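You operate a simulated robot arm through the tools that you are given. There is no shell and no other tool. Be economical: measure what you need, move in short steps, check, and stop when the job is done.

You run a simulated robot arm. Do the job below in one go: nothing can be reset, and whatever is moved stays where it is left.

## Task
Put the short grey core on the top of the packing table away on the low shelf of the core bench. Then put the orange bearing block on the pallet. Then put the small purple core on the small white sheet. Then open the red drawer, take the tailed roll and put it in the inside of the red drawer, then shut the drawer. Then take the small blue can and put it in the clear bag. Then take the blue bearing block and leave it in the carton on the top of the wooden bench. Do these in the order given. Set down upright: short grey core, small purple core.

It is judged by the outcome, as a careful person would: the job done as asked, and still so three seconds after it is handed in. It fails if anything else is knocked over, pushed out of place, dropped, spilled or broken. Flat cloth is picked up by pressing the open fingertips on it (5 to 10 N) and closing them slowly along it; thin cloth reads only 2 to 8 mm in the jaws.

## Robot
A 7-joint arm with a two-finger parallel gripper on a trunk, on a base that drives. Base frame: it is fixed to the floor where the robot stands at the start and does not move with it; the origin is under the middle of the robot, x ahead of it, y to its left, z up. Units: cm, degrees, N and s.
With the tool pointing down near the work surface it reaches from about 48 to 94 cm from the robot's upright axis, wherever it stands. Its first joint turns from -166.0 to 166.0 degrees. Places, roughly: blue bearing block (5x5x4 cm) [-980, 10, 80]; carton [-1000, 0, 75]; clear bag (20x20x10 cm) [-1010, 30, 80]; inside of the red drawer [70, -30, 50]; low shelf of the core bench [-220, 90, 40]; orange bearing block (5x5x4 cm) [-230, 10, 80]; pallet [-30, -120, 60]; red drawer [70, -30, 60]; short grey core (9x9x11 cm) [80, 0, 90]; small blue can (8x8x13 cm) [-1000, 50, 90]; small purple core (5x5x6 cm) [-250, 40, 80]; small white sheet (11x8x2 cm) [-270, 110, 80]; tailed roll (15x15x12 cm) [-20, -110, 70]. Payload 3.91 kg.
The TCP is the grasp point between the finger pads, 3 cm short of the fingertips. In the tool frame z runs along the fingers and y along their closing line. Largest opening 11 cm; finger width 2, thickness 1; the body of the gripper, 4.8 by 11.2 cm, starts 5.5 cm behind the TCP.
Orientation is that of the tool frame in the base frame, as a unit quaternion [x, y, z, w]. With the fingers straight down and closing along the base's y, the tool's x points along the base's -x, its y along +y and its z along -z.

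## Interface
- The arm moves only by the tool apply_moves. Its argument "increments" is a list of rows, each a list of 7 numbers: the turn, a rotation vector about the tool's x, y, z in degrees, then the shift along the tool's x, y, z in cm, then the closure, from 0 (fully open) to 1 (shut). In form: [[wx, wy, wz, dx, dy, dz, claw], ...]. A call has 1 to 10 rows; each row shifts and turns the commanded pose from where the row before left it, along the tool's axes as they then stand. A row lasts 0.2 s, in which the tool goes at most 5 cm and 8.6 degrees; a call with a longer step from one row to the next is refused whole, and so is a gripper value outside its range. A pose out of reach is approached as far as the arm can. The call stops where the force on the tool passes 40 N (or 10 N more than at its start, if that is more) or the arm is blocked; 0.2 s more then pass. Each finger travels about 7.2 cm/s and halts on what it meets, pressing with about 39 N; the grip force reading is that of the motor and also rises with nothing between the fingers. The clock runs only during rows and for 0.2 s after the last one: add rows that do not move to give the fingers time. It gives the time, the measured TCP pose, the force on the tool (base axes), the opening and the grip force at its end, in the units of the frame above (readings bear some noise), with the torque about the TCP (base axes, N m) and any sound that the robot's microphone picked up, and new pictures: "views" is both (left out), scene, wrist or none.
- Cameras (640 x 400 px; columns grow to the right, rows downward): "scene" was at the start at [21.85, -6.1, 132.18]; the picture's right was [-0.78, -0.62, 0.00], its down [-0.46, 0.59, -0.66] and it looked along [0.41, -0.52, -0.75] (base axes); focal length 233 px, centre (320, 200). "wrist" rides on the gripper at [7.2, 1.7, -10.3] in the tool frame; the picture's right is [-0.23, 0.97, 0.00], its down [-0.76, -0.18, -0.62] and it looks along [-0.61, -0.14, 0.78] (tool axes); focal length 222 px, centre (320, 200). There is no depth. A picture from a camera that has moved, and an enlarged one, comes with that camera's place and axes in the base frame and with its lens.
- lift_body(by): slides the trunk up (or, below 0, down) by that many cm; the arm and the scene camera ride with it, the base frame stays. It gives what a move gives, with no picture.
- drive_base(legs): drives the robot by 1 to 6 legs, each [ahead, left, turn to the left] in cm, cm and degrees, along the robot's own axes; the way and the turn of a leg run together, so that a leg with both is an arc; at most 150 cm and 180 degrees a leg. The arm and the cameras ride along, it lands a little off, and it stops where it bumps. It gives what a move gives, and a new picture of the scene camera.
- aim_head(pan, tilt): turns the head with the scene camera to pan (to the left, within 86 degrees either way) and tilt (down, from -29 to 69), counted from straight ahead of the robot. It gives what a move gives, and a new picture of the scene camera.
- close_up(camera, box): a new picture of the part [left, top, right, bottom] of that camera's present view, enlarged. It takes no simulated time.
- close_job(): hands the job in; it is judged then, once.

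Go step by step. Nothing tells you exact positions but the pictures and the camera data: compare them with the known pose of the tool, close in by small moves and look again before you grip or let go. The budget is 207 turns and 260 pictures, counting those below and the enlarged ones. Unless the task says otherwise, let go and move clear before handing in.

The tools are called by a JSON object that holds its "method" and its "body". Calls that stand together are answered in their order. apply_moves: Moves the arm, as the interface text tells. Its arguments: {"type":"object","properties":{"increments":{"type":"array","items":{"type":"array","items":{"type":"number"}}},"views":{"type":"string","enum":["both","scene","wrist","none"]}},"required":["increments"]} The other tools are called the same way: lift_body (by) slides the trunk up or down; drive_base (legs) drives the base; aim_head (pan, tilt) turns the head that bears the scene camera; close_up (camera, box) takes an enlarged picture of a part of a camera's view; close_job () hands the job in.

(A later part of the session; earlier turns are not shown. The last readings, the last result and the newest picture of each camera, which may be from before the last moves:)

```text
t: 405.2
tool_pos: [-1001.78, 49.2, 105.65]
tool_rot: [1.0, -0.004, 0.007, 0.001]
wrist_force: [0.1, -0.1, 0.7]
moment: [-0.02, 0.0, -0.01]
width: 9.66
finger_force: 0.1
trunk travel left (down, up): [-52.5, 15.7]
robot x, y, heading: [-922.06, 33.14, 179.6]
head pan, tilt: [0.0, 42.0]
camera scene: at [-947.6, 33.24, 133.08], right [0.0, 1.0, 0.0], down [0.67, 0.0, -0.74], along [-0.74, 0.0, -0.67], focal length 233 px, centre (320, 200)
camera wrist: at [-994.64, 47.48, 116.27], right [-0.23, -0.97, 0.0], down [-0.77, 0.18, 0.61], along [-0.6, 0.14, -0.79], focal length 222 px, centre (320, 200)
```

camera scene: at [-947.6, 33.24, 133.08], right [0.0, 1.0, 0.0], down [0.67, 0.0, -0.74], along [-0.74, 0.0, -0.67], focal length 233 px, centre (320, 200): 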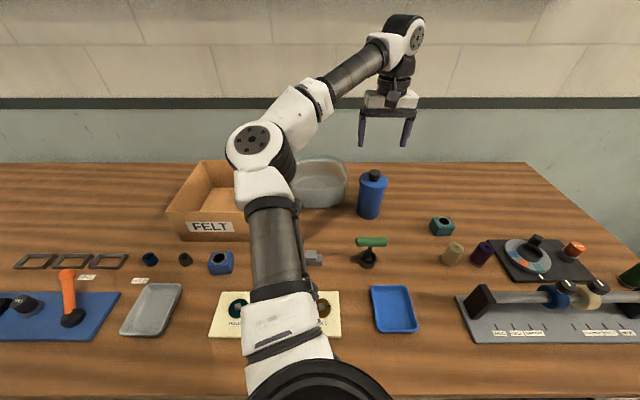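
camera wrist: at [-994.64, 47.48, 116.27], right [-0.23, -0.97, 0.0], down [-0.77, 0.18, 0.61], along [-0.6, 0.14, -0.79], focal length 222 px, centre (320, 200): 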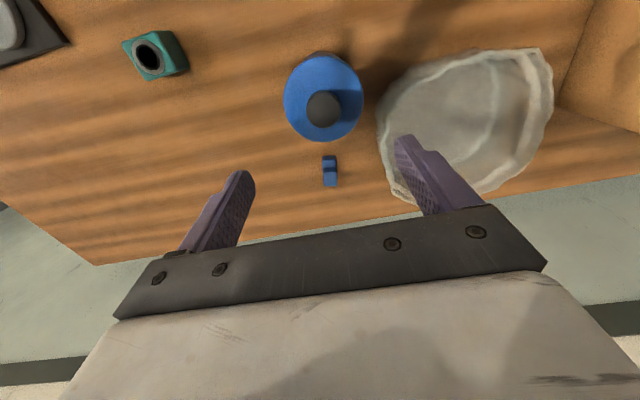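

{"method": "apply_moves", "body": {"increments": [[0, 0, 0, 1.0, 0.6, 0, 0.05], [0, 0, -7.5, 0, 0, 0, 0.05], [0, 0, -7.5, 0, 0, 0, 0.05], [0, 0, -7.5, 0, 0, 0, 0.05], [0, 0, -7.5, 0, 0, 0, 0.05], [0, 0, -7.5, 0, 0, 0, 0.05], [0, 0, -7.5, 0, 0, 0, 0.05], [0, 0, 0, 0, 0, 3, 0.05], [0, 0, 0, 0, 0, 3, 0.05]]}}

{"method": "close_up", "body": {"camera": "scene", "box": [280, 90, 440, 190]}}

```text
t: 407.2
tool_pos: [-1000.56, 48.51, 99.83]
tool_rot: [0.925, 0.38, 0.005, 0.002]
wrist_force: [-0.1, 0.4, 0.1]
moment: [0.0, 0.02, 0.02]
width: 10.45
finger_force: 0.2
trunk travel left (down, up): [-52.5, 15.7]
robot x, y, heading: [-922.17, 33.17, 179.7]
head pan, tilt: [0.0, 42.0]
camera scene: at [-947.59, 33.24, 133.09], right [0.0, 1.0, 0.0], down [0.67, 0.0, -0.74], along [-0.74, 0.0, -0.67], focal length 233 px, centre (320, 200)
camera wrist: at [-994.38, 52.37, 110.41], right [0.52, -0.85, 0.01], down [-0.67, -0.41, 0.61], along [-0.52, -0.33, -0.79], focal length 222 px, centre (320, 200)
```

scene: 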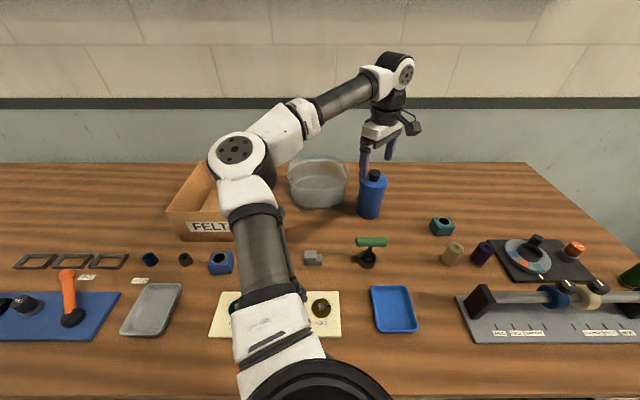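
wrist: 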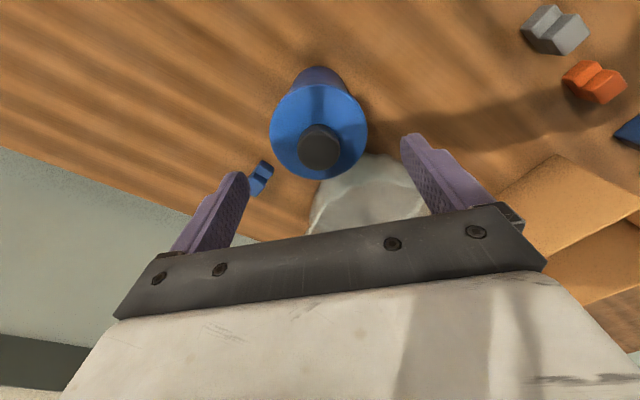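

```text
4.00 times, centred on (360, 140) of scene
camera zoom: at [-947.59, 33.24, 133.09], right [0.0, 1.0, 0.0], down [0.67, 0.0, -0.74], along [-0.74, 0.0, -0.67], focal length 931 px, centre (160, 440)
```

zoom: 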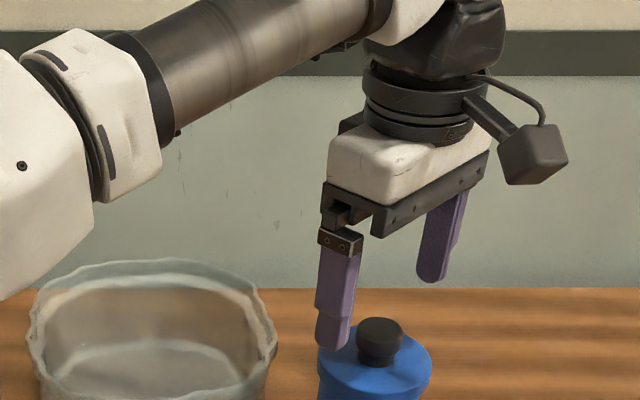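

{"method": "apply_moves", "body": {"increments": [[0, 0, 0, 0, 0, 3, 0.05], [0, 0, 0, 0, 0, 3, 0.05], [0, 0, 0, 0, 0, 2.5, 0.05], [0, 0, 0, 0, 0, 2, 0.05]]}}

{"method": "close_up", "body": {"camera": "scene", "box": [280, 120, 440, 220]}}

```text
t: 408.2
tool_pos: [-1000.44, 48.64, 89.88]
tool_rot: [0.925, 0.38, 0.002, -0.001]
wrist_force: [-7.3, -0.2, 36.8]
moment: [0.02, -0.39, 0.01]
width: 10.45
finger_force: 0.0
trunk travel left (down, up): [-52.5, 15.7]
robot x, y, heading: [-922.03, 33.08, 179.8]
head pan, tilt: [0.0, 42.0]
camera scene: at [-947.29, 33.19, 133.24], right [0.0, 1.0, 0.0], down [0.67, 0.0, -0.74], along [-0.74, 0.0, -0.67], focal length 233 px, centre (320, 200)
camera wrist: at [-994.18, 52.53, 100.46], right [0.52, -0.85, 0.0], down [-0.67, -0.41, 0.62], along [-0.53, -0.32, -0.78], focal length 222 px, centre (320, 200)
```

scene: 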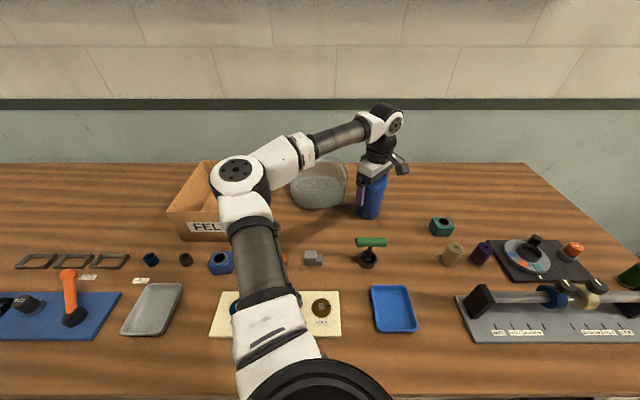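
wrist: 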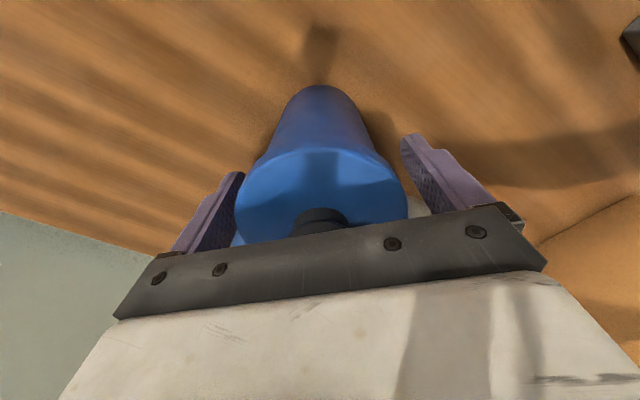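

```text
4.00 times, centred on (360, 170) of scene
camera zoom: at [-947.29, 33.19, 133.24], right [0.0, 1.0, 0.0], down [0.67, 0.0, -0.74], along [-0.74, 0.0, -0.67], focal length 931 px, centre (160, 320)
```

zoom: 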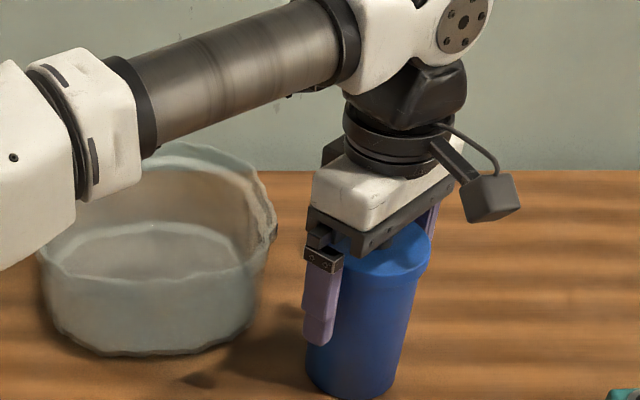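

{"method": "apply_moves", "body": {"increments": [[0, 0, 0, 0, 0, -1.3, 0.05], [0, 0, 0, 0, 0, 0, 0.15], [0, 0, 0, 0, 0, 0, 0.3], [0, 0, 0, 0, 0, 0, 1], [0, 0, 0, 0, 0, 0, 1], [0, 0, 0, 0, 0, 0, 1], [0, 0, 0, 0, 0, -0.4, 1], [0, 0, 0, 0, 0, -0.5, 1], [0, 0, 0, 0, 0, -0.6, 1]]}}

```text
t: 410.2
tool_pos: [-1000.23, 48.62, 92.0]
tool_rot: [0.925, 0.379, 0.007, 0.003]
wrist_force: [-0.3, 0.6, 0.4]
moment: [-0.01, 0.04, 0.0]
width: 8.19
finger_force: 38.9
trunk travel left (down, up): [-52.5, 15.7]
robot x, y, heading: [-921.86, 33.31, 179.8]
head pan, tilt: [0.0, 42.0]
heard: snap
camera scene: at [-947.57, 33.24, 133.09], right [0.0, 1.0, 0.0], down [0.67, 0.0, -0.74], along [-0.74, 0.0, -0.67], focal length 233 px, centre (320, 200)
camera wrist: at [-994.23, 52.47, 102.58], right [0.52, -0.85, 0.01], down [-0.68, -0.41, 0.61], along [-0.52, -0.33, -0.79], focal length 222 px, centre (320, 200)
```

scene: 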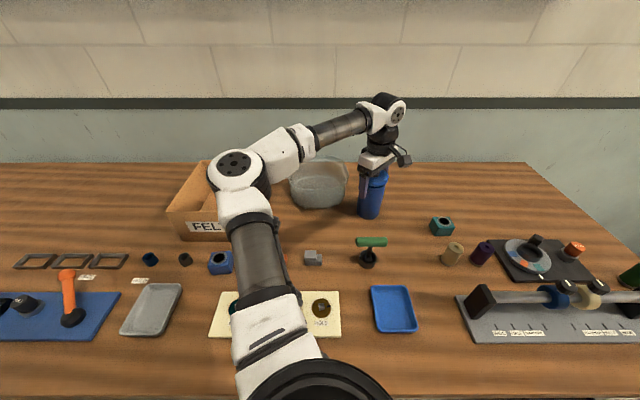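
wrist: 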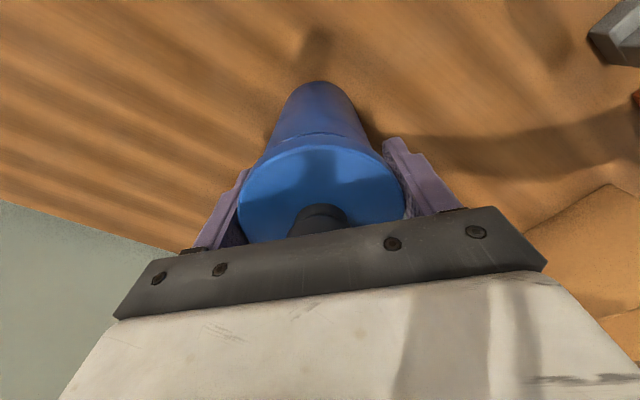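

{"method": "close_up", "body": {"camera": "scene", "box": [320, 140, 420, 230]}}

{"method": "close_up", "body": {"camera": "wrist", "box": [200, 60, 440, 240]}}

```text
4.44 times, centred on (370, 185) of scene
camera zoom: at [-947.57, 33.24, 133.09], right [0.0, 1.0, 0.0], down [0.67, 0.0, -0.74], along [-0.74, 0.0, -0.67], focal length 1035 px, centre (98, 267)
```

zoom: 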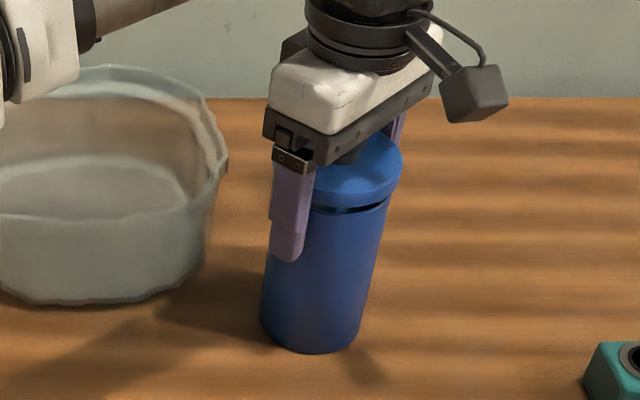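

```text
2.22 times, centred on (320, 150) of wrist
camera zoom: at [-994.23, 52.47, 102.58], right [0.52, -0.85, 0.01], down [-0.68, -0.41, 0.61], along [-0.52, -0.33, -0.79], focal length 494 px, centre (320, 311)
```

zoom: 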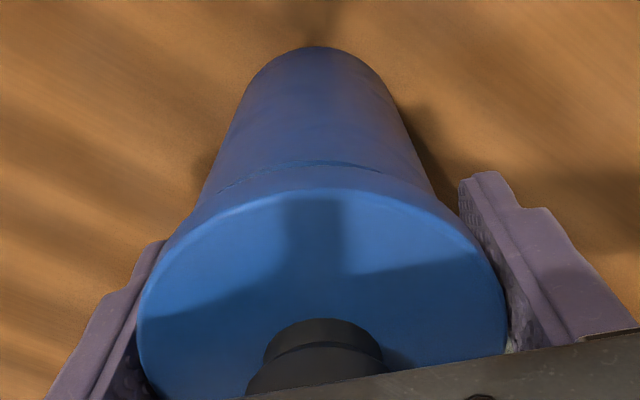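

The lid of the can came loose with a snap; I'll press it back on and then grip the body lower down.

{"method": "apply_moves", "body": {"increments": [[0, 0, 0, 0, 0, 0.5, 1], [0, 0, 0, 0, 0, 0.5, 1], [0, 0, 0, 0, 0, 0.5, 1], [0, 0, 0, 0, 0, 0.3, 1]], "views": "none"}}

{"method": "close_up", "body": {"camera": "scene", "box": [320, 140, 420, 230]}}

```text
t: 411.2
tool_pos: [-1000.39, 48.65, 90.33]
tool_rot: [0.925, 0.379, 0.005, 0.002]
wrist_force: [1.9, 2.0, 10.3]
moment: [-0.28, -0.35, 0.1]
width: 8.19
finger_force: 38.4
trunk travel left (down, up): [-52.5, 15.7]
robot x, y, heading: [-922.68, 33.17, 179.8]
head pan, tilt: [0.0, 42.0]
heard: snap
```

```text
4.44 times, centred on (370, 185) of scene
camera zoom: at [-947.47, 33.25, 133.13], right [0.0, 1.0, 0.0], down [0.67, 0.0, -0.74], along [-0.74, 0.0, -0.67], focal length 1035 px, centre (98, 267)
```

zoom: 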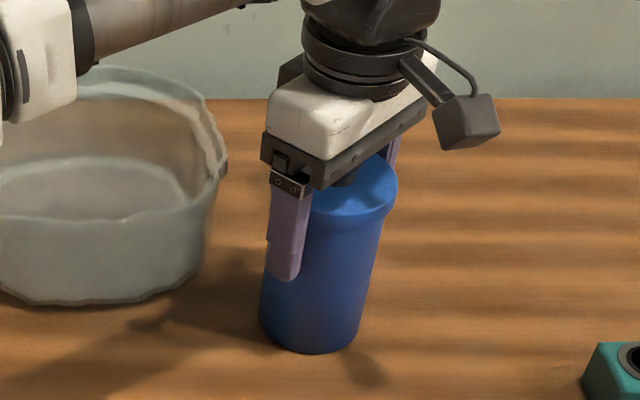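

{"method": "apply_moves", "body": {"increments": [[0, 0, 0, 0, 0, -0.2, 0.2], [0, 0, 0, 0, 0, 0, 0.05], [0, 0, 0, 0, 0, 0, 0], [0, 0, 0, 0, 0, -2, 0], [0, 0, 0, 0, 0, -4, 0], [0, 0, 0, 0, 0, -4, 0], [0, 0, 0, 0, 0, -4, 0]], "views": "wrist"}}

{"method": "apply_moves", "body": {"increments": [[0, 0, -8, 0, 0, 0, 0], [0, 0, -8, 0, 0, 0, 0], [0, 0, -8, 0, 0, 0, 0], [0, 0, -8, 0, 0, 0, 0], [0, 0, -8, 0, 0, 0, 0], [0, 0, -8, 0, 0, 0, 0], [0, 0, -8, 0, 0, 0, 0], [0, 0, -8, 0, 0, 0, 0]], "views": "none"}}

{"method": "apply_moves", "body": {"increments": [[0, 0, -8, 0, 0, 0, 0], [0, 0, -8, 0, 0, 0, 0], [0, 0, -8, 0, 0, 0, 0], [0, 0, -4, 0, 0, 0, 0]]}}

```text
t: 412.8
tool_pos: [-1000.52, 48.71, 104.34]
tool_rot: [0.925, 0.379, 0.006, 0.003]
wrist_force: [-0.1, 0.1, 0.2]
moment: [-0.03, 0.01, -0.01]
width: 10.98
finger_force: 0.1
trunk travel left (down, up): [-52.5, 15.7]
robot x, y, heading: [-922.34, 33.15, 180.1]
head pan, tilt: [0.0, 42.0]
camera wrist: at [-994.28, 52.61, 114.96], right [0.52, -0.85, 0.01], down [-0.68, -0.41, 0.61], along [-0.52, -0.33, -0.79], focal length 222 px, centre (320, 200)
```

wrist: 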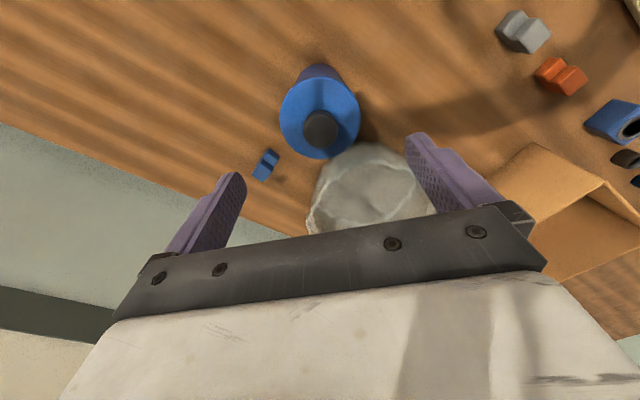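

```text
t: 414.6
tool_pos: [-1000.58, 48.65, 104.35]
tool_rot: [0.583, 0.812, 0.003, 0.006]
wrist_force: [1.3, -0.8, 1.1]
moment: [0.02, 0.0, 0.0]
width: 11.0
finger_force: 0.1
trunk travel left (down, up): [-52.5, 15.7]
robot x, y, heading: [-921.94, 33.49, 179.8]
head pan, tilt: [0.0, 42.0]
```

```text
t: 415.6
tool_pos: [-1000.72, 48.45, 104.41]
tool_rot: [0.369, 0.929, 0.003, 0.006]
wrist_force: [0.4, 0.2, -0.2]
moment: [-0.03, 0.02, -0.01]
width: 10.98
finger_force: 0.0
trunk travel left (down, up): [-52.5, 15.7]
robot x, y, heading: [-922.6, 32.89, 180.2]
head pan, tilt: [0.0, 42.0]
camera scene: at [-947.57, 33.24, 133.09], right [0.0, 1.0, 0.0], down [0.67, 0.0, -0.74], along [-0.74, 0.0, -0.67], focal length 233 px, centre (320, 200)
camera wrist: at [-1004.9, 54.78, 114.76], right [0.83, 0.55, 0.01], down [0.42, -0.65, 0.63], along [0.36, -0.52, -0.78], focal length 222 px, centre (320, 200)
```

scene: 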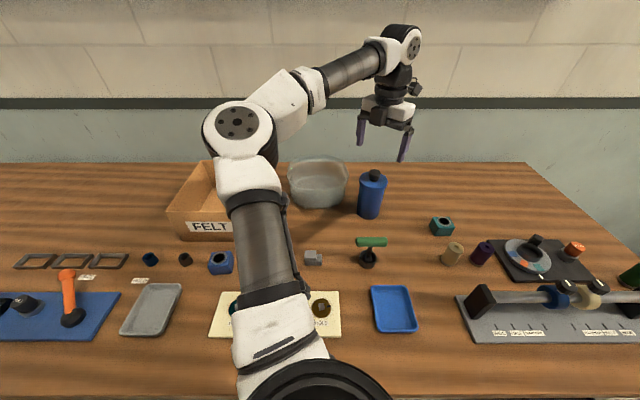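
wrist: 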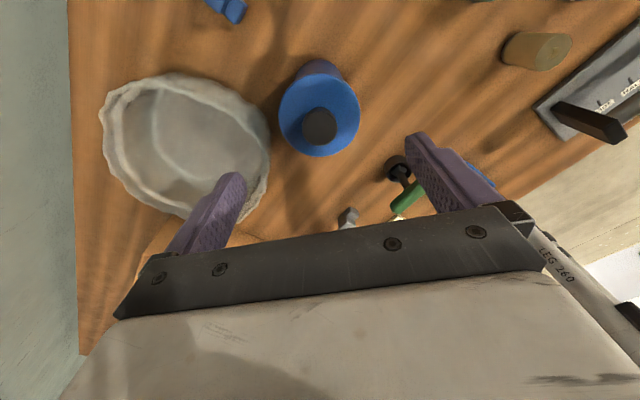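

{"method": "apply_moves", "body": {"increments": [[0, 7.9, 0, 0, 0, 0, 0], [0, 7.9, 0, 0, 0, 0, 0], [0, 7.9, 0, 0, 0, 0, 0], [0, 7.9, 0, 0, 0, 0, 0], [0, 7.9, 0, 0, 0, 0, 0], [0, 7.9, 0, 0, 0, 0, 0], [0, 7.9, 0, 0, 0, 0, 0]]}}

```text
t: 417.2
tool_pos: [-1000.51, 48.47, 104.45]
tool_rot: [0.326, 0.825, 0.175, -0.427]
wrist_force: [-0.7, 0.9, 0.0]
moment: [0.01, 0.01, -0.02]
width: 10.98
finger_force: 0.0
trunk travel left (down, up): [-52.5, 15.7]
robot x, y, heading: [-922.12, 33.03, 179.8]
head pan, tilt: [0.0, 42.0]
camera scene: at [-947.58, 33.23, 133.09], right [0.0, 1.0, 0.0], down [0.67, 0.0, -0.74], along [-0.74, 0.0, -0.67], focal length 233 px, centre (320, 200)
camera wrist: at [-996.43, 46.8, 116.42], right [0.77, 0.62, -0.18], down [0.57, -0.78, -0.27], along [-0.3, 0.1, -0.95], focal length 222 px, centre (320, 200)
```

scene: 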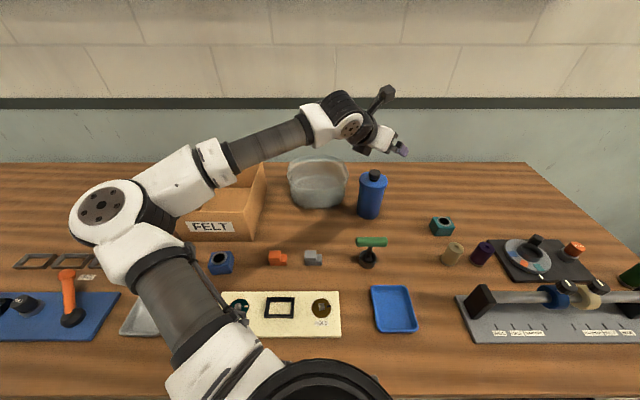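
wrist: 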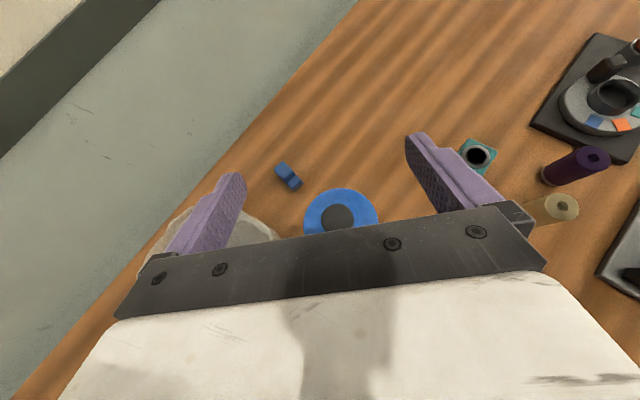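

{"method": "apply_moves", "body": {"increments": [[0, 0, 0, -2.6, 0, -3.7, 0.18], [0, 0, 0, -2.6, 0, -3.7, 0.18], [0, 0, 0, -3.68, 0, 2.58, 0.18], [0, 0, 0, -3.68, 0, 2.58, 0.18], [0, 0, 0, -3.0, 0, 2.1, 0.18]]}}

{"method": "close_up", "body": {"camera": "scene", "box": [270, 120, 430, 220]}}

```text
t: 418.4
tool_pos: [-993.9, 42.38, 91.79]
tool_rot: [0.327, 0.826, 0.174, -0.426]
wrist_force: [1.1, -0.1, 1.0]
moment: [-0.01, 0.02, -0.05]
width: 9.02
finger_force: 0.1
trunk travel left (down, up): [-52.5, 15.7]
robot x, y, heading: [-922.33, 33.17, 180.1]
head pan, tilt: [0.0, 42.0]
camera scene: at [-947.58, 33.24, 133.09], right [0.0, 1.0, 0.0], down [0.67, 0.0, -0.74], along [-0.74, 0.0, -0.67], focal length 233 px, centre (320, 200)
camera wrist: at [-989.64, 40.7, 103.76], right [0.77, 0.62, -0.18], down [0.57, -0.78, -0.26], along [-0.3, 0.1, -0.95], focal length 222 px, centre (320, 200)
```

scene: 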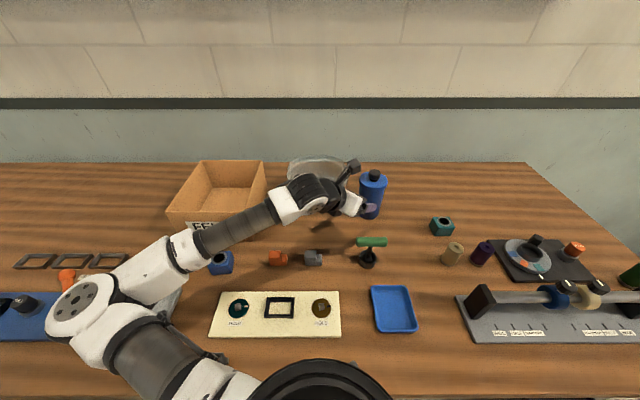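
wrist: 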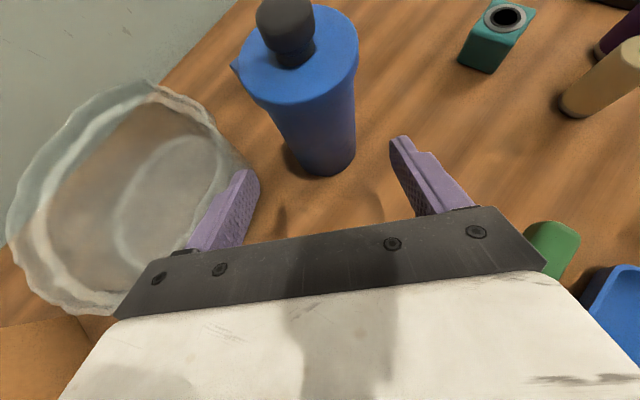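

```text
4.00 times, centred on (350, 170) of scene
camera zoom: at [-947.58, 33.24, 133.09], right [0.0, 1.0, 0.0], down [0.67, 0.0, -0.74], along [-0.74, 0.0, -0.67], focal length 931 px, centre (200, 320)
```

zoom: 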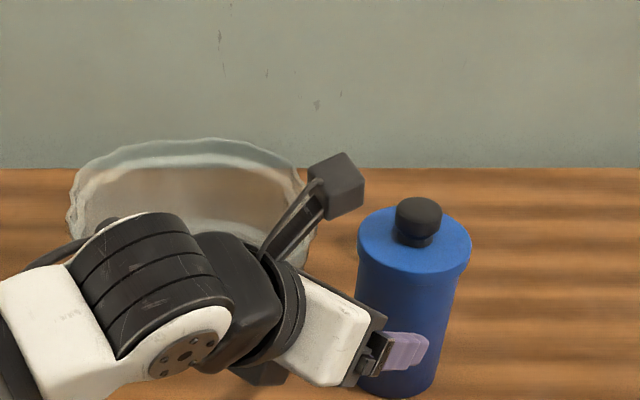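

{"method": "apply_moves", "body": {"increments": [[0, 0, 0, 3.68, 0, -2.58, 0], [0, 0, 0, 3.68, 0, -2.58, 0], [0, 0, 0, 3.68, 0, -2.58, 0], [0, -7.9, 0, 0, 0, 0, 0], [0, -7.9, 0, 0, 0, 0, 0], [0, -7.9, 0, 0, 0, 0, 0], [0, -7.9, 0, 0, 0, 0, 0], [0, -7.9, 0, 0, 0, 0, 0], [0, -7.9, 0, 0, 0, 0, 0], [0, -7.9, 0, 0, 0, 0, 0]], "views": "none"}}

{"method": "apply_moves", "body": {"increments": [[0, 0, -8, 0, 0, 0, 0], [0, 0, -8, 0, 0, 0, 0], [0, 0, -8, 0, 0, 0, 0], [0, 0, -8, 0, 0, 0, 0], [0, 0, -8, 0, 0, 0, 0], [0, 0, -8, 0, 0, 0, 0]], "views": "none"}}

{"method": "apply_moves", "body": {"increments": [[0, 0, -8, 0, 0, 0, 0], [0, 0, -8, 0, 0, 0, 0], [0, 0, -8, 0, 0, 0, 0], [0, 0, -8, 0, 0, 0, 0], [0, 0, -8, 0, 0, 0, 0]]}}

```text
t: 420.6
tool_pos: [-994.06, 42.41, 105.26]
tool_rot: [0.37, 0.929, 0.002, 0.007]
wrist_force: [1.0, -1.0, 0.4]
moment: [0.02, -0.01, -0.01]
width: 10.98
finger_force: 0.0
trunk travel left (down, up): [-52.5, 15.7]
robot x, y, heading: [-922.51, 33.21, 179.9]
head pan, tilt: [0.0, 42.0]
```

```text
t: 422.0
tool_pos: [-994.12, 42.36, 105.35]
tool_rot: [-0.041, 0.999, 0.0, 0.007]
wrist_force: [-0.1, -0.3, 0.0]
moment: [0.0, 0.01, 0.01]
width: 11.0
finger_force: 0.0
trunk travel left (down, up): [-52.5, 15.7]
robot x, y, heading: [-922.21, 32.86, 180.2]
head pan, tilt: [0.0, 42.0]
```

```text
t: 423.2
tool_pos: [-994.12, 42.34, 105.36]
tool_rot: [-0.38, 0.925, -0.003, 0.006]
wrist_force: [0.0, -0.2, -1.4]
moment: [-0.01, 0.01, 0.0]
width: 10.99
finger_force: 0.1
trunk travel left (down, up): [-52.5, 15.7]
robot x, y, heading: [-922.32, 33.41, 180.0]
head pan, tilt: [0.0, 42.0]
camera scene: at [-947.57, 33.24, 133.09], right [0.0, 1.0, 0.0], down [0.67, 0.0, -0.74], along [-0.74, 0.0, -0.67], focal length 233 px, centre (320, 200)
camera wrist: at [-1000.55, 38.51, 115.64], right [-0.52, 0.85, -0.01], down [0.66, 0.41, 0.63], along [0.54, 0.33, -0.77], focal length 222 px, centre (320, 200)
```

scene: 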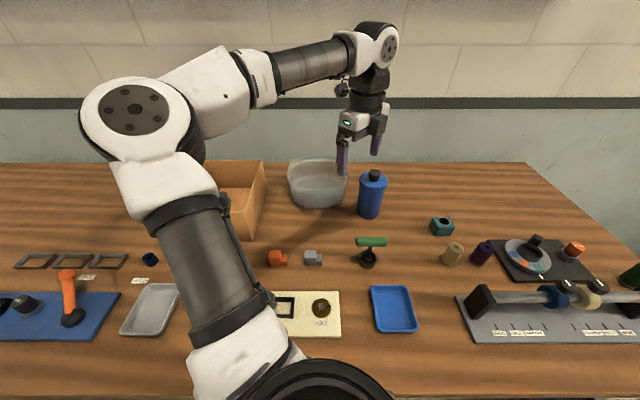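
wrist: 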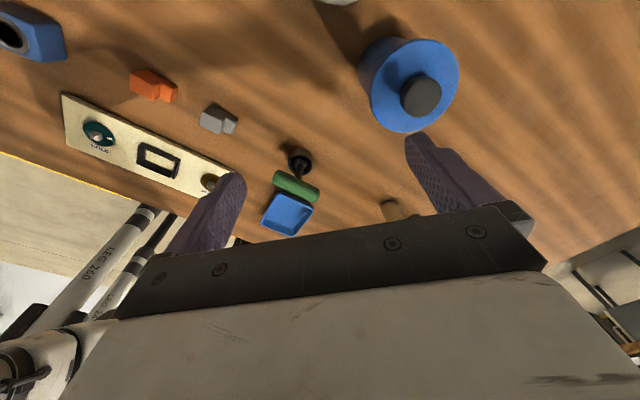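

{"method": "apply_moves", "body": {"increments": [[0, 0, 0, -2.9, 2.93, 0, 0], [0, 0, 0, -2.9, 2.93, 0, 0], [0, 0, 0, -2.9, 2.93, 0, 0], [0, 7.9, 0, 0, 0, 0, 0], [0, 7.9, 0, 0, 0, 0, 0], [0, 7.9, 0, 0, 0, 0, 0], [0, 7.9, 0, 0, 0, 0, 0], [0, 7.9, 0, 0, 0, 0, 0], [0, 7.9, 0, 0, 0, 0, 0], [0, 7.9, 0, 0, 0, 0, 0]]}}

```text
t: 425.4
tool_pos: [-994.23, 54.68, 105.03]
tool_rot: [-0.334, 0.823, -0.177, -0.425]
wrist_force: [-0.1, 0.0, 0.0]
moment: [0.01, -0.02, 0.0]
width: 11.01
finger_force: 0.1
trunk travel left (down, up): [-52.5, 15.7]
robot x, y, heading: [-922.1, 32.96, 180.1]
head pan, tilt: [0.0, 42.0]
camera scene: at [-947.58, 33.25, 133.08], right [0.0, 1.0, 0.0], down [0.67, 0.0, -0.74], along [-0.74, 0.0, -0.67], focal length 233 px, centre (320, 200)
camera wrist: at [-992.42, 59.01, 117.02], right [-0.59, 0.79, -0.19], down [0.8, 0.54, -0.26], along [-0.1, -0.31, -0.95], focal length 222 px, centre (320, 200)
```

scene: 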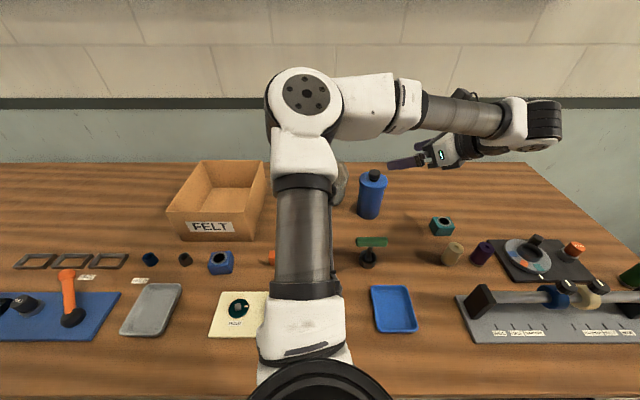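
wrist: 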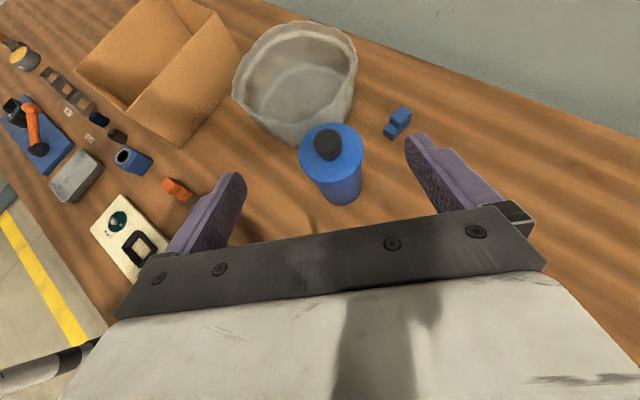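

{"method": "apply_moves", "body": {"increments": [[0, 0, 0, -3.04, 0, 2.12, 0.1], [0, 0, 0, -3.04, 0, 2.12, 0.1], [0, 0, 0, -3.04, 0, 2.12, 0.1], [0, 0, 0, -3.04, 0, 2.12, 0.1], [0, 0, 0, -3.04, 0, 2.12, 0.1]]}}

{"method": "close_up", "body": {"camera": "scene", "box": [300, 120, 460, 220]}}

```text
t: 426.6
tool_pos: [-993.82, 54.58, 86.68]
tool_rot: [-0.335, 0.822, -0.178, -0.425]
wrist_force: [0.1, -0.5, -0.3]
moment: [-0.01, -0.01, 0.02]
width: 9.9
finger_force: 0.1
trunk travel left (down, up): [-52.5, 15.7]
robot x, y, heading: [-922.16, 33.16, 179.9]
head pan, tilt: [0.0, 42.0]
camera scene: at [-947.59, 33.25, 133.08], right [0.0, 1.0, 0.0], down [0.67, 0.0, -0.74], along [-0.74, 0.0, -0.67], focal length 233 px, centre (320, 200)
camera wrist: at [-992.14, 58.82, 98.69], right [-0.59, 0.78, -0.19], down [0.8, 0.54, -0.26], along [-0.1, -0.31, -0.95], focal length 222 px, centre (320, 200)
```

scene: 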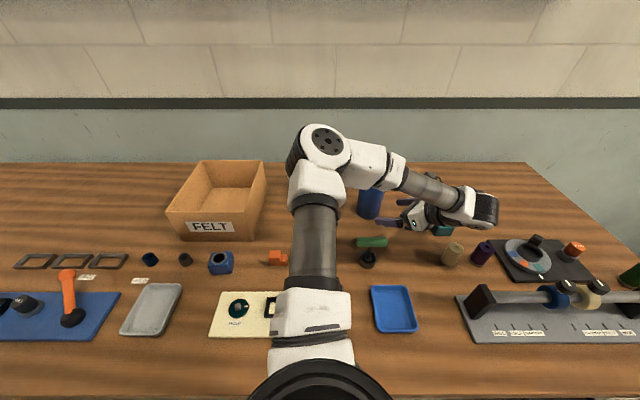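
wrist: 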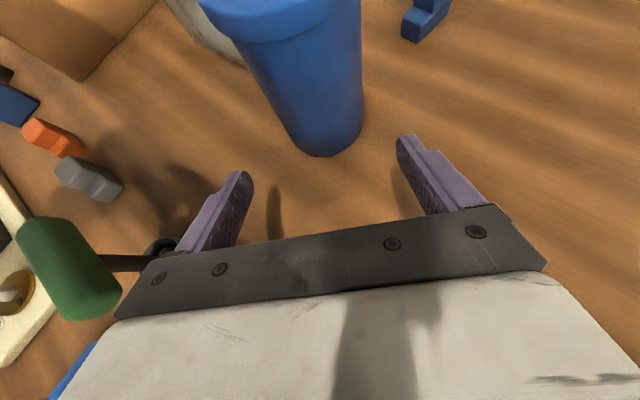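

```text
4.00 times, centred on (380, 170) of scene
camera zoom: at [-947.59, 33.25, 133.08], right [0.0, 1.0, 0.0], down [0.67, 0.0, -0.74], along [-0.74, 0.0, -0.67], focal length 931 px, centre (80, 320)
```

zoom: 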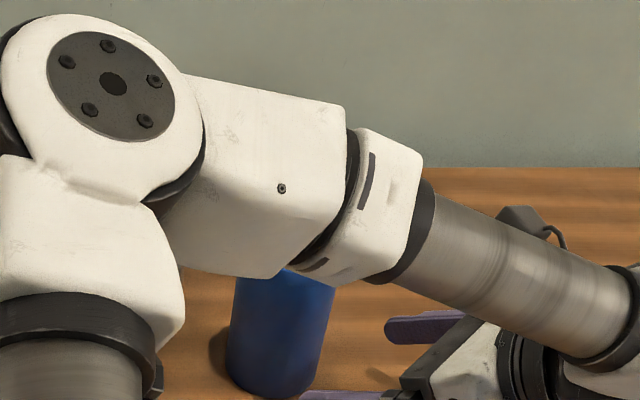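

{"method": "apply_moves", "body": {"increments": [[0, 0, 0, 1.5, 0, 2.1, 0.1], [0, 0, 0, 1.5, 0, 2.1, 0.1], [0, 0, 0, 1.42, 0, 2.1, 0.1], [0, 0, 0, 0, 0, 0, 0.1]], "views": "wrist"}}

```text
t: 427.6
tool_pos: [-999.47, 49.1, 86.67]
tool_rot: [-0.335, 0.822, -0.179, -0.424]
wrist_force: [-0.1, 0.3, -1.1]
moment: [0.0, -0.01, 0.02]
width: 9.91
finger_force: 0.1
trunk travel left (down, up): [-52.5, 15.7]
robot x, y, heading: [-922.43, 32.71, 179.8]
head pan, tilt: [0.0, 42.0]
camera wrist: at [-997.56, 53.5, 98.69], right [-0.59, 0.78, -0.2], down [0.8, 0.54, -0.26], along [-0.1, -0.31, -0.95], focal length 222 px, centre (320, 200)
```

wrist: 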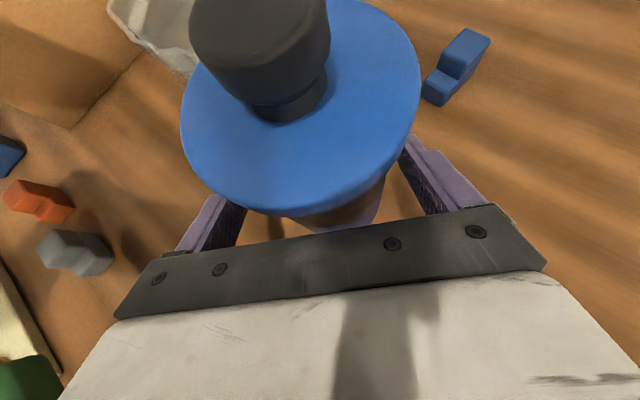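

{"method": "apply_moves", "body": {"increments": [[0, 0, 0, 0, 0, 0, 0.2], [0, 0, 0, 0, 0, 0, 0.3], [0, 0, 0, 0, 0, 0, 1], [0, 0, 0, 0, 0, 0, 1], [0, 0, 0, 0, 0, 0, 1], [0, 0, 0, 0.4, 0, -0.28, 1], [0, 0, 0, 0.4, 0, -0.28, 1], [0, 0, 0, 0.6, 0, -0.42, 1], [0, 0, 0, 0.8, 0, -0.57, 1]]}}

```text
t: 429.6
tool_pos: [-999.32, 49.18, 89.33]
tool_rot: [-0.334, 0.822, -0.178, -0.424]
wrist_force: [-0.5, 0.1, -5.2]
moment: [0.07, -0.01, 0.02]
width: 6.93
finger_force: 39.1
trunk travel left (down, up): [-52.5, 15.7]
robot x, y, heading: [-921.84, 33.18, 179.8]
head pan, tilt: [0.0, 42.0]
camera scene: at [-947.6, 33.25, 133.08], right [0.0, 1.0, 0.0], down [0.67, 0.0, -0.74], along [-0.74, 0.0, -0.67], focal length 233 px, centre (320, 200)
camera wrist: at [-997.57, 53.59, 101.43], right [-0.59, 0.78, -0.2], down [0.8, 0.54, -0.26], along [-0.1, -0.31, -0.95], focal length 222 px, centre (320, 200)
```

scene: 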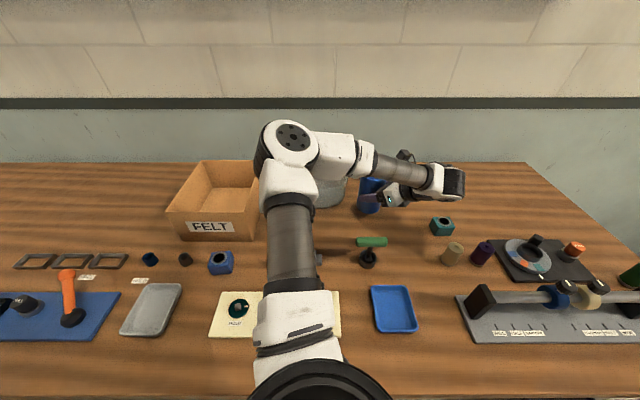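
wrist: 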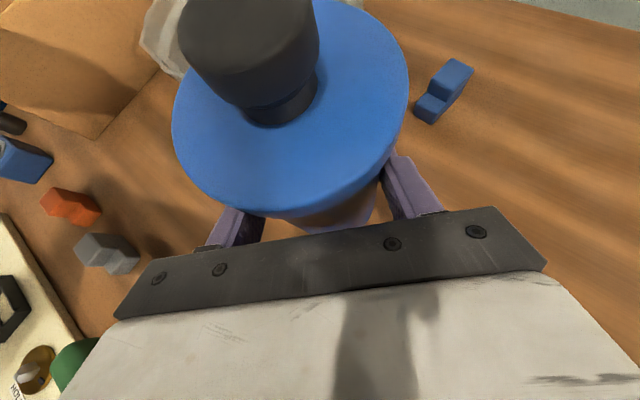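

{"method": "apply_moves", "body": {"increments": [[0, 0, 0, 1.2, 0, -0.84, 1], [0, 0, 0, 1.6, 0, -1.12, 1], [0, 0, 0, 2, 0, -1.4, 1], [0, 0, 0, 2, 0, -1.4, 1], [0, 0, 0, 2, 0, -1.4, 1], [0, 0, 0, 1.6, 0, -1.12, 1]], "views": "none"}}

{"method": "apply_moves", "body": {"increments": [[0, 0, 0, 0.8, -0.35, 1.2, 1], [0, 0, 0, 1.6, -0.7, 2.3, 1], [0, 0, 0, 1.6, -0.75, 2.3, 1], [0, 0, 0, 1.6, -0.75, 2.3, 1], [0, 0, 0, 1.6, -0.75, 2.3, 1], [0, 0, 0, 1.5, -0.7, 2.1, 1], [0, 0, 0, 0.9, -0.35, 1.3, 1]]}}

```text
t: 431.0
tool_pos: [-999.51, 49.3, 102.3]
tool_rot: [-0.334, 0.823, -0.178, -0.424]
wrist_force: [0.4, 0.7, -4.0]
moment: [0.07, -0.05, 0.0]
width: 6.92
finger_force: 38.8
trunk travel left (down, up): [-52.5, 15.7]
robot x, y, heading: [-922.03, 32.76, 180.3]
head pan, tilt: [0.0, 42.0]
```

```text
t: 432.6
tool_pos: [-1008.26, 34.45, 102.03]
tool_rot: [-0.334, 0.823, -0.178, -0.424]
wrist_force: [-0.2, -0.2, -5.6]
moment: [0.05, -0.05, -0.01]
width: 6.92
finger_force: 39.3
trunk travel left (down, up): [-52.5, 15.7]
robot x, y, heading: [-922.36, 33.23, 179.8]
head pan, tilt: [0.0, 42.0]
camera scene: at [-947.62, 33.23, 133.07], right [0.0, 1.0, 0.0], down [0.67, 0.0, -0.74], along [-0.74, 0.0, -0.67], focal length 233 px, centre (320, 200)
camera wrist: at [-1006.58, 38.75, 114.01], right [-0.59, 0.78, -0.2], down [0.8, 0.54, -0.26], along [-0.1, -0.31, -0.95], focal length 222 px, centre (320, 200)
```

scene: 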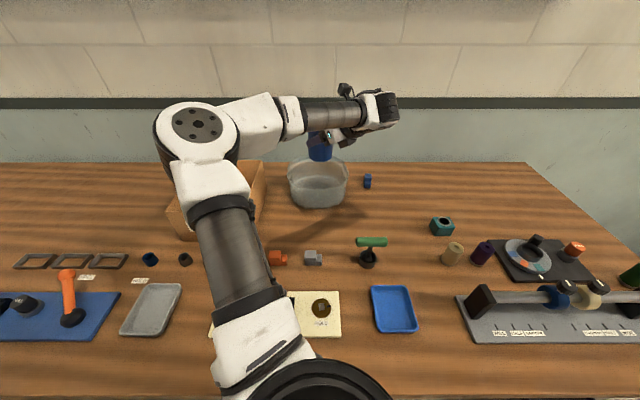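
wrist: 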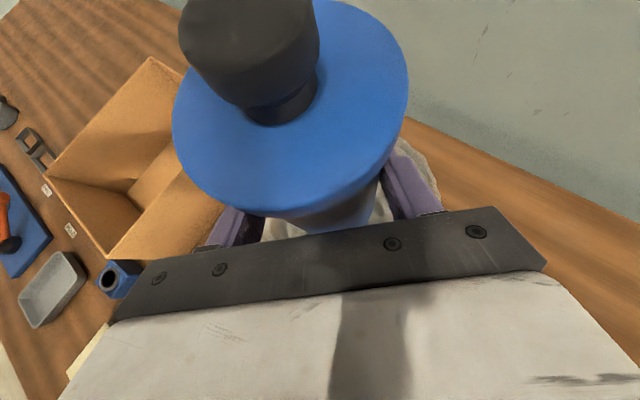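

{"method": "close_up", "body": {"camera": "scene", "box": [260, 110, 400, 220]}}

```text
3.64 times, centred on (330, 165) of scene
camera zoom: at [-947.62, 33.23, 133.07], right [0.0, 1.0, 0.0], down [0.67, 0.0, -0.74], along [-0.74, 0.0, -0.67], focal length 847 px, centre (284, 327)
```

zoom: 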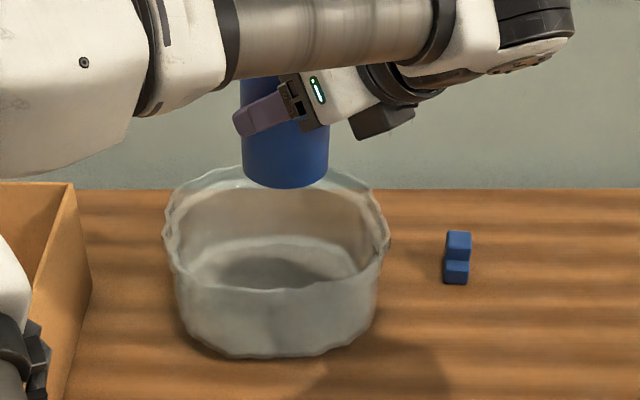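

{"method": "apply_moves", "body": {"increments": [[0, 0, 0, -1.6, 0.5, 1.1, 1], [0, 0, 0, -1.6, 0.2, 1.1, 1], [0, 0, 0, -1.6, 0, 1.1, 1], [0, 0, 0, -1.6, 0, 1.1, 1], [0, 0, 0, -1.6, 0, 1.1, 1]], "views": "wrist"}}

{"method": "close_up", "body": {"camera": "scene", "box": [260, 110, 400, 220]}}

```text
t: 433.8
tool_pos: [-1008.86, 34.85, 92.21]
tool_rot: [-0.334, 0.823, -0.179, -0.424]
wrist_force: [-0.7, 1.0, -5.3]
moment: [0.04, -0.07, 0.01]
width: 6.9
finger_force: 38.7
trunk travel left (down, up): [-52.5, 15.7]
robot x, y, heading: [-922.29, 33.11, 179.6]
head pan, tilt: [0.0, 42.0]
camera wrist: at [-1007.17, 39.18, 104.27], right [-0.59, 0.78, -0.2], down [0.8, 0.54, -0.26], along [-0.1, -0.31, -0.95], focal length 222 px, centre (320, 200)
```

wrist: 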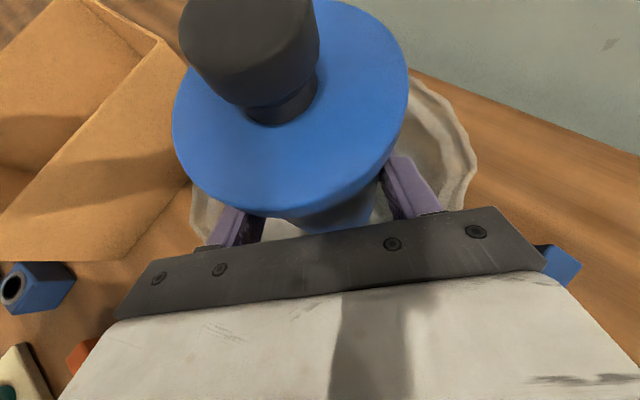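

```text
3.64 times, centred on (330, 165) of scene
camera zoom: at [-947.64, 33.24, 133.07], right [0.0, 1.0, 0.0], down [0.67, 0.0, -0.74], along [-0.74, 0.0, -0.67], focal length 847 px, centre (284, 327)
```

zoom: 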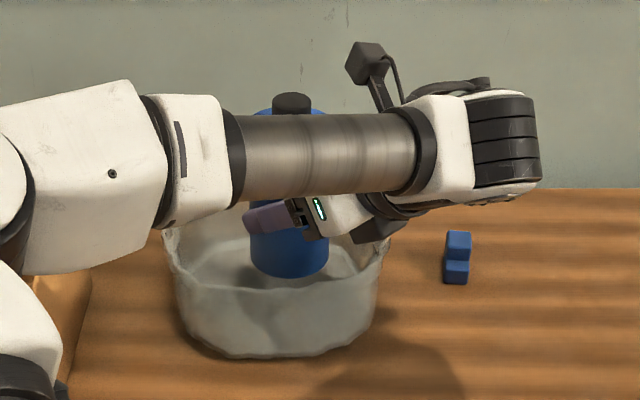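

{"method": "apply_moves", "body": {"increments": [[0, 0, 0, -0.8, 0, 0.57, 1], [0, 0, 0, -0.8, 0, 0.57, 1], [0, 0, 0, -0.8, 0, 0.57, 1]], "views": "none"}}

{"method": "close_up", "body": {"camera": "scene", "box": [260, 110, 400, 220]}}

```text
t: 434.6
tool_pos: [-1008.67, 35.01, 89.25]
tool_rot: [-0.335, 0.823, -0.179, -0.424]
wrist_force: [0.6, 0.5, -4.8]
moment: [0.05, -0.05, 0.0]
width: 6.92
finger_force: 39.1
trunk travel left (down, up): [-52.5, 15.7]
robot x, y, heading: [-922.46, 33.11, 180.0]
head pan, tilt: [0.0, 42.0]
```

```text
3.64 times, centred on (330, 165) of scene
camera zoom: at [-947.63, 33.24, 133.07], right [0.0, 1.0, 0.0], down [0.67, 0.0, -0.74], along [-0.74, 0.0, -0.67], focal length 847 px, centre (284, 327)
```

zoom: 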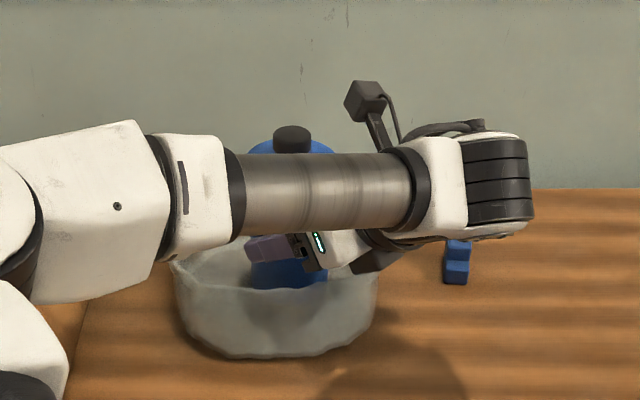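

{"method": "apply_moves", "body": {"increments": [[0, 0, 0, -0.5, 0, 0.35, 1], [0, 0, 0, -0.4, 0, 0.28, 1]], "views": "none"}}

{"method": "apply_moves", "body": {"increments": [[0, 0, 0, -0.4, 0, 0.28, 1], [0, 0, 0, -0.3, 0, 0.21, 1]], "views": "wrist"}}

{"method": "close_up", "body": {"camera": "scene", "box": [260, 110, 400, 220]}}

```text
t: 435.2
tool_pos: [-1008.67, 34.88, 88.23]
tool_rot: [-0.335, 0.822, -0.179, -0.424]
wrist_force: [-0.1, 1.1, -3.7]
moment: [0.12, -0.05, -0.02]
width: 6.9
finger_force: 38.6
trunk travel left (down, up): [-52.5, 15.7]
robot x, y, heading: [-922.28, 33.0, 179.6]
head pan, tilt: [0.0, 42.0]
```

```text
t: 435.8
tool_pos: [-1008.76, 34.87, 87.78]
tool_rot: [-0.335, 0.821, -0.178, -0.426]
wrist_force: [0.5, 1.5, 13.6]
moment: [0.91, -0.72, 0.01]
width: 6.9
finger_force: 39.3
trunk travel left (down, up): [-52.5, 15.7]
robot x, y, heading: [-922.32, 33.15, 179.6]
head pan, tilt: [0.0, 42.0]
camera wrist: at [-1006.88, 39.29, 99.72], right [-0.59, 0.78, -0.19], down [0.8, 0.54, -0.27], along [-0.11, -0.31, -0.94], focal length 222 px, centre (320, 200)
```

wrist: 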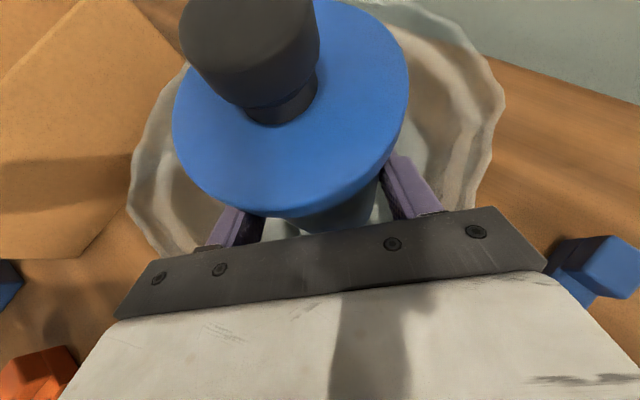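

```text
3.64 times, centred on (330, 165) of scene
camera zoom: at [-947.45, 33.24, 133.15], right [0.0, 1.0, 0.0], down [0.67, 0.0, -0.74], along [-0.74, 0.0, -0.67], focal length 847 px, centre (284, 327)
```

zoom: 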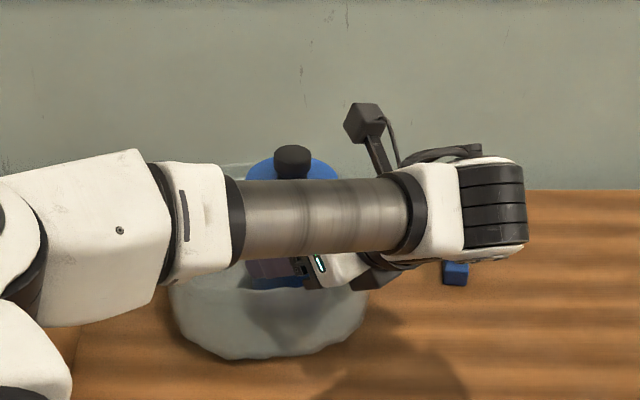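

{"method": "apply_moves", "body": {"increments": [[0, 0, 0, 0.82, 0, -0.57, 1], [0, 0, 0, 0.7, -0.3, 1.0, 1], [0, 0, 0, 0.74, -0.3, 1.05, 1], [0, 0, 0, -0.41, 0, 0.29, 1], [0, 0, 0, -0.41, 0, 0.29, 1]], "views": "none"}}

{"method": "apply_moves", "body": {"increments": [[0, 0, 0, -0.25, 0, 0.18, 1], [0, 0, 0, -0.25, 0, 0.18, 1]], "views": "none"}}

```text
t: 437.0
tool_pos: [-1009.96, 32.85, 87.78]
tool_rot: [-0.335, 0.821, -0.177, -0.426]
wrist_force: [2.0, 1.5, 14.6]
moment: [0.94, -0.73, -0.09]
width: 6.89
finger_force: 38.8
trunk travel left (down, up): [-52.5, 15.7]
robot x, y, heading: [-922.61, 33.26, 179.7]
head pan, tilt: [0.0, 42.0]
```

```text
t: 437.6
tool_pos: [-1010.15, 32.73, 87.77]
tool_rot: [-0.336, 0.819, -0.176, -0.43]
wrist_force: [2.8, -0.1, 21.1]
moment: [0.82, -1.37, -0.05]
width: 6.88
finger_force: 39.5
trunk travel left (down, up): [-52.5, 15.7]
robot x, y, heading: [-922.0, 33.28, 179.9]
head pan, tilt: [0.0, 42.0]
stopped in row 2: the force on the tool passed its limit at 43 N (the readings are from after the stop); the commanded pose is now the measured one
```

{"method": "close_up", "body": {"camera": "scene", "box": [240, 110, 400, 220]}}

{"method": "close_up", "body": {"camera": "wrist", "box": [80, 0, 560, 300]}}

```text
3.64 times, centred on (320, 165) of scene
camera zoom: at [-947.36, 33.21, 133.13], right [0.0, 1.0, 0.0], down [0.67, 0.0, -0.74], along [-0.74, 0.0, -0.67], focal length 847 px, centre (320, 327)
```

zoom: 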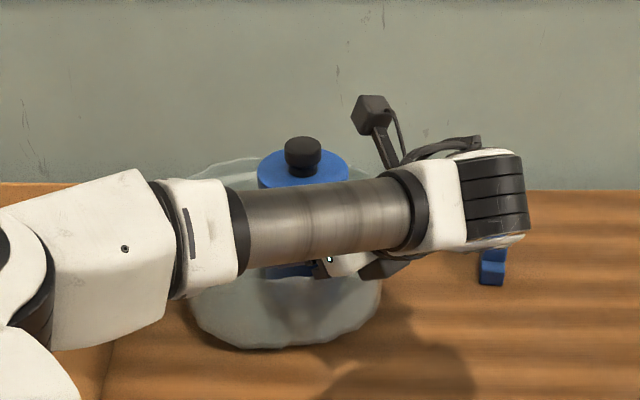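

```text
1.33 times, centred on (320, 150) of wrist
camera zoom: at [-1008.16, 37.06, 99.73], right [-0.59, 0.78, -0.19], down [0.8, 0.54, -0.27], along [-0.12, -0.31, -0.94], focal length 296 px, centre (320, 267)
```

zoom: 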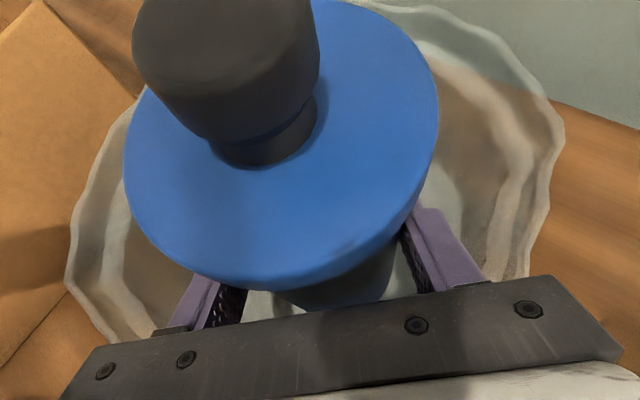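

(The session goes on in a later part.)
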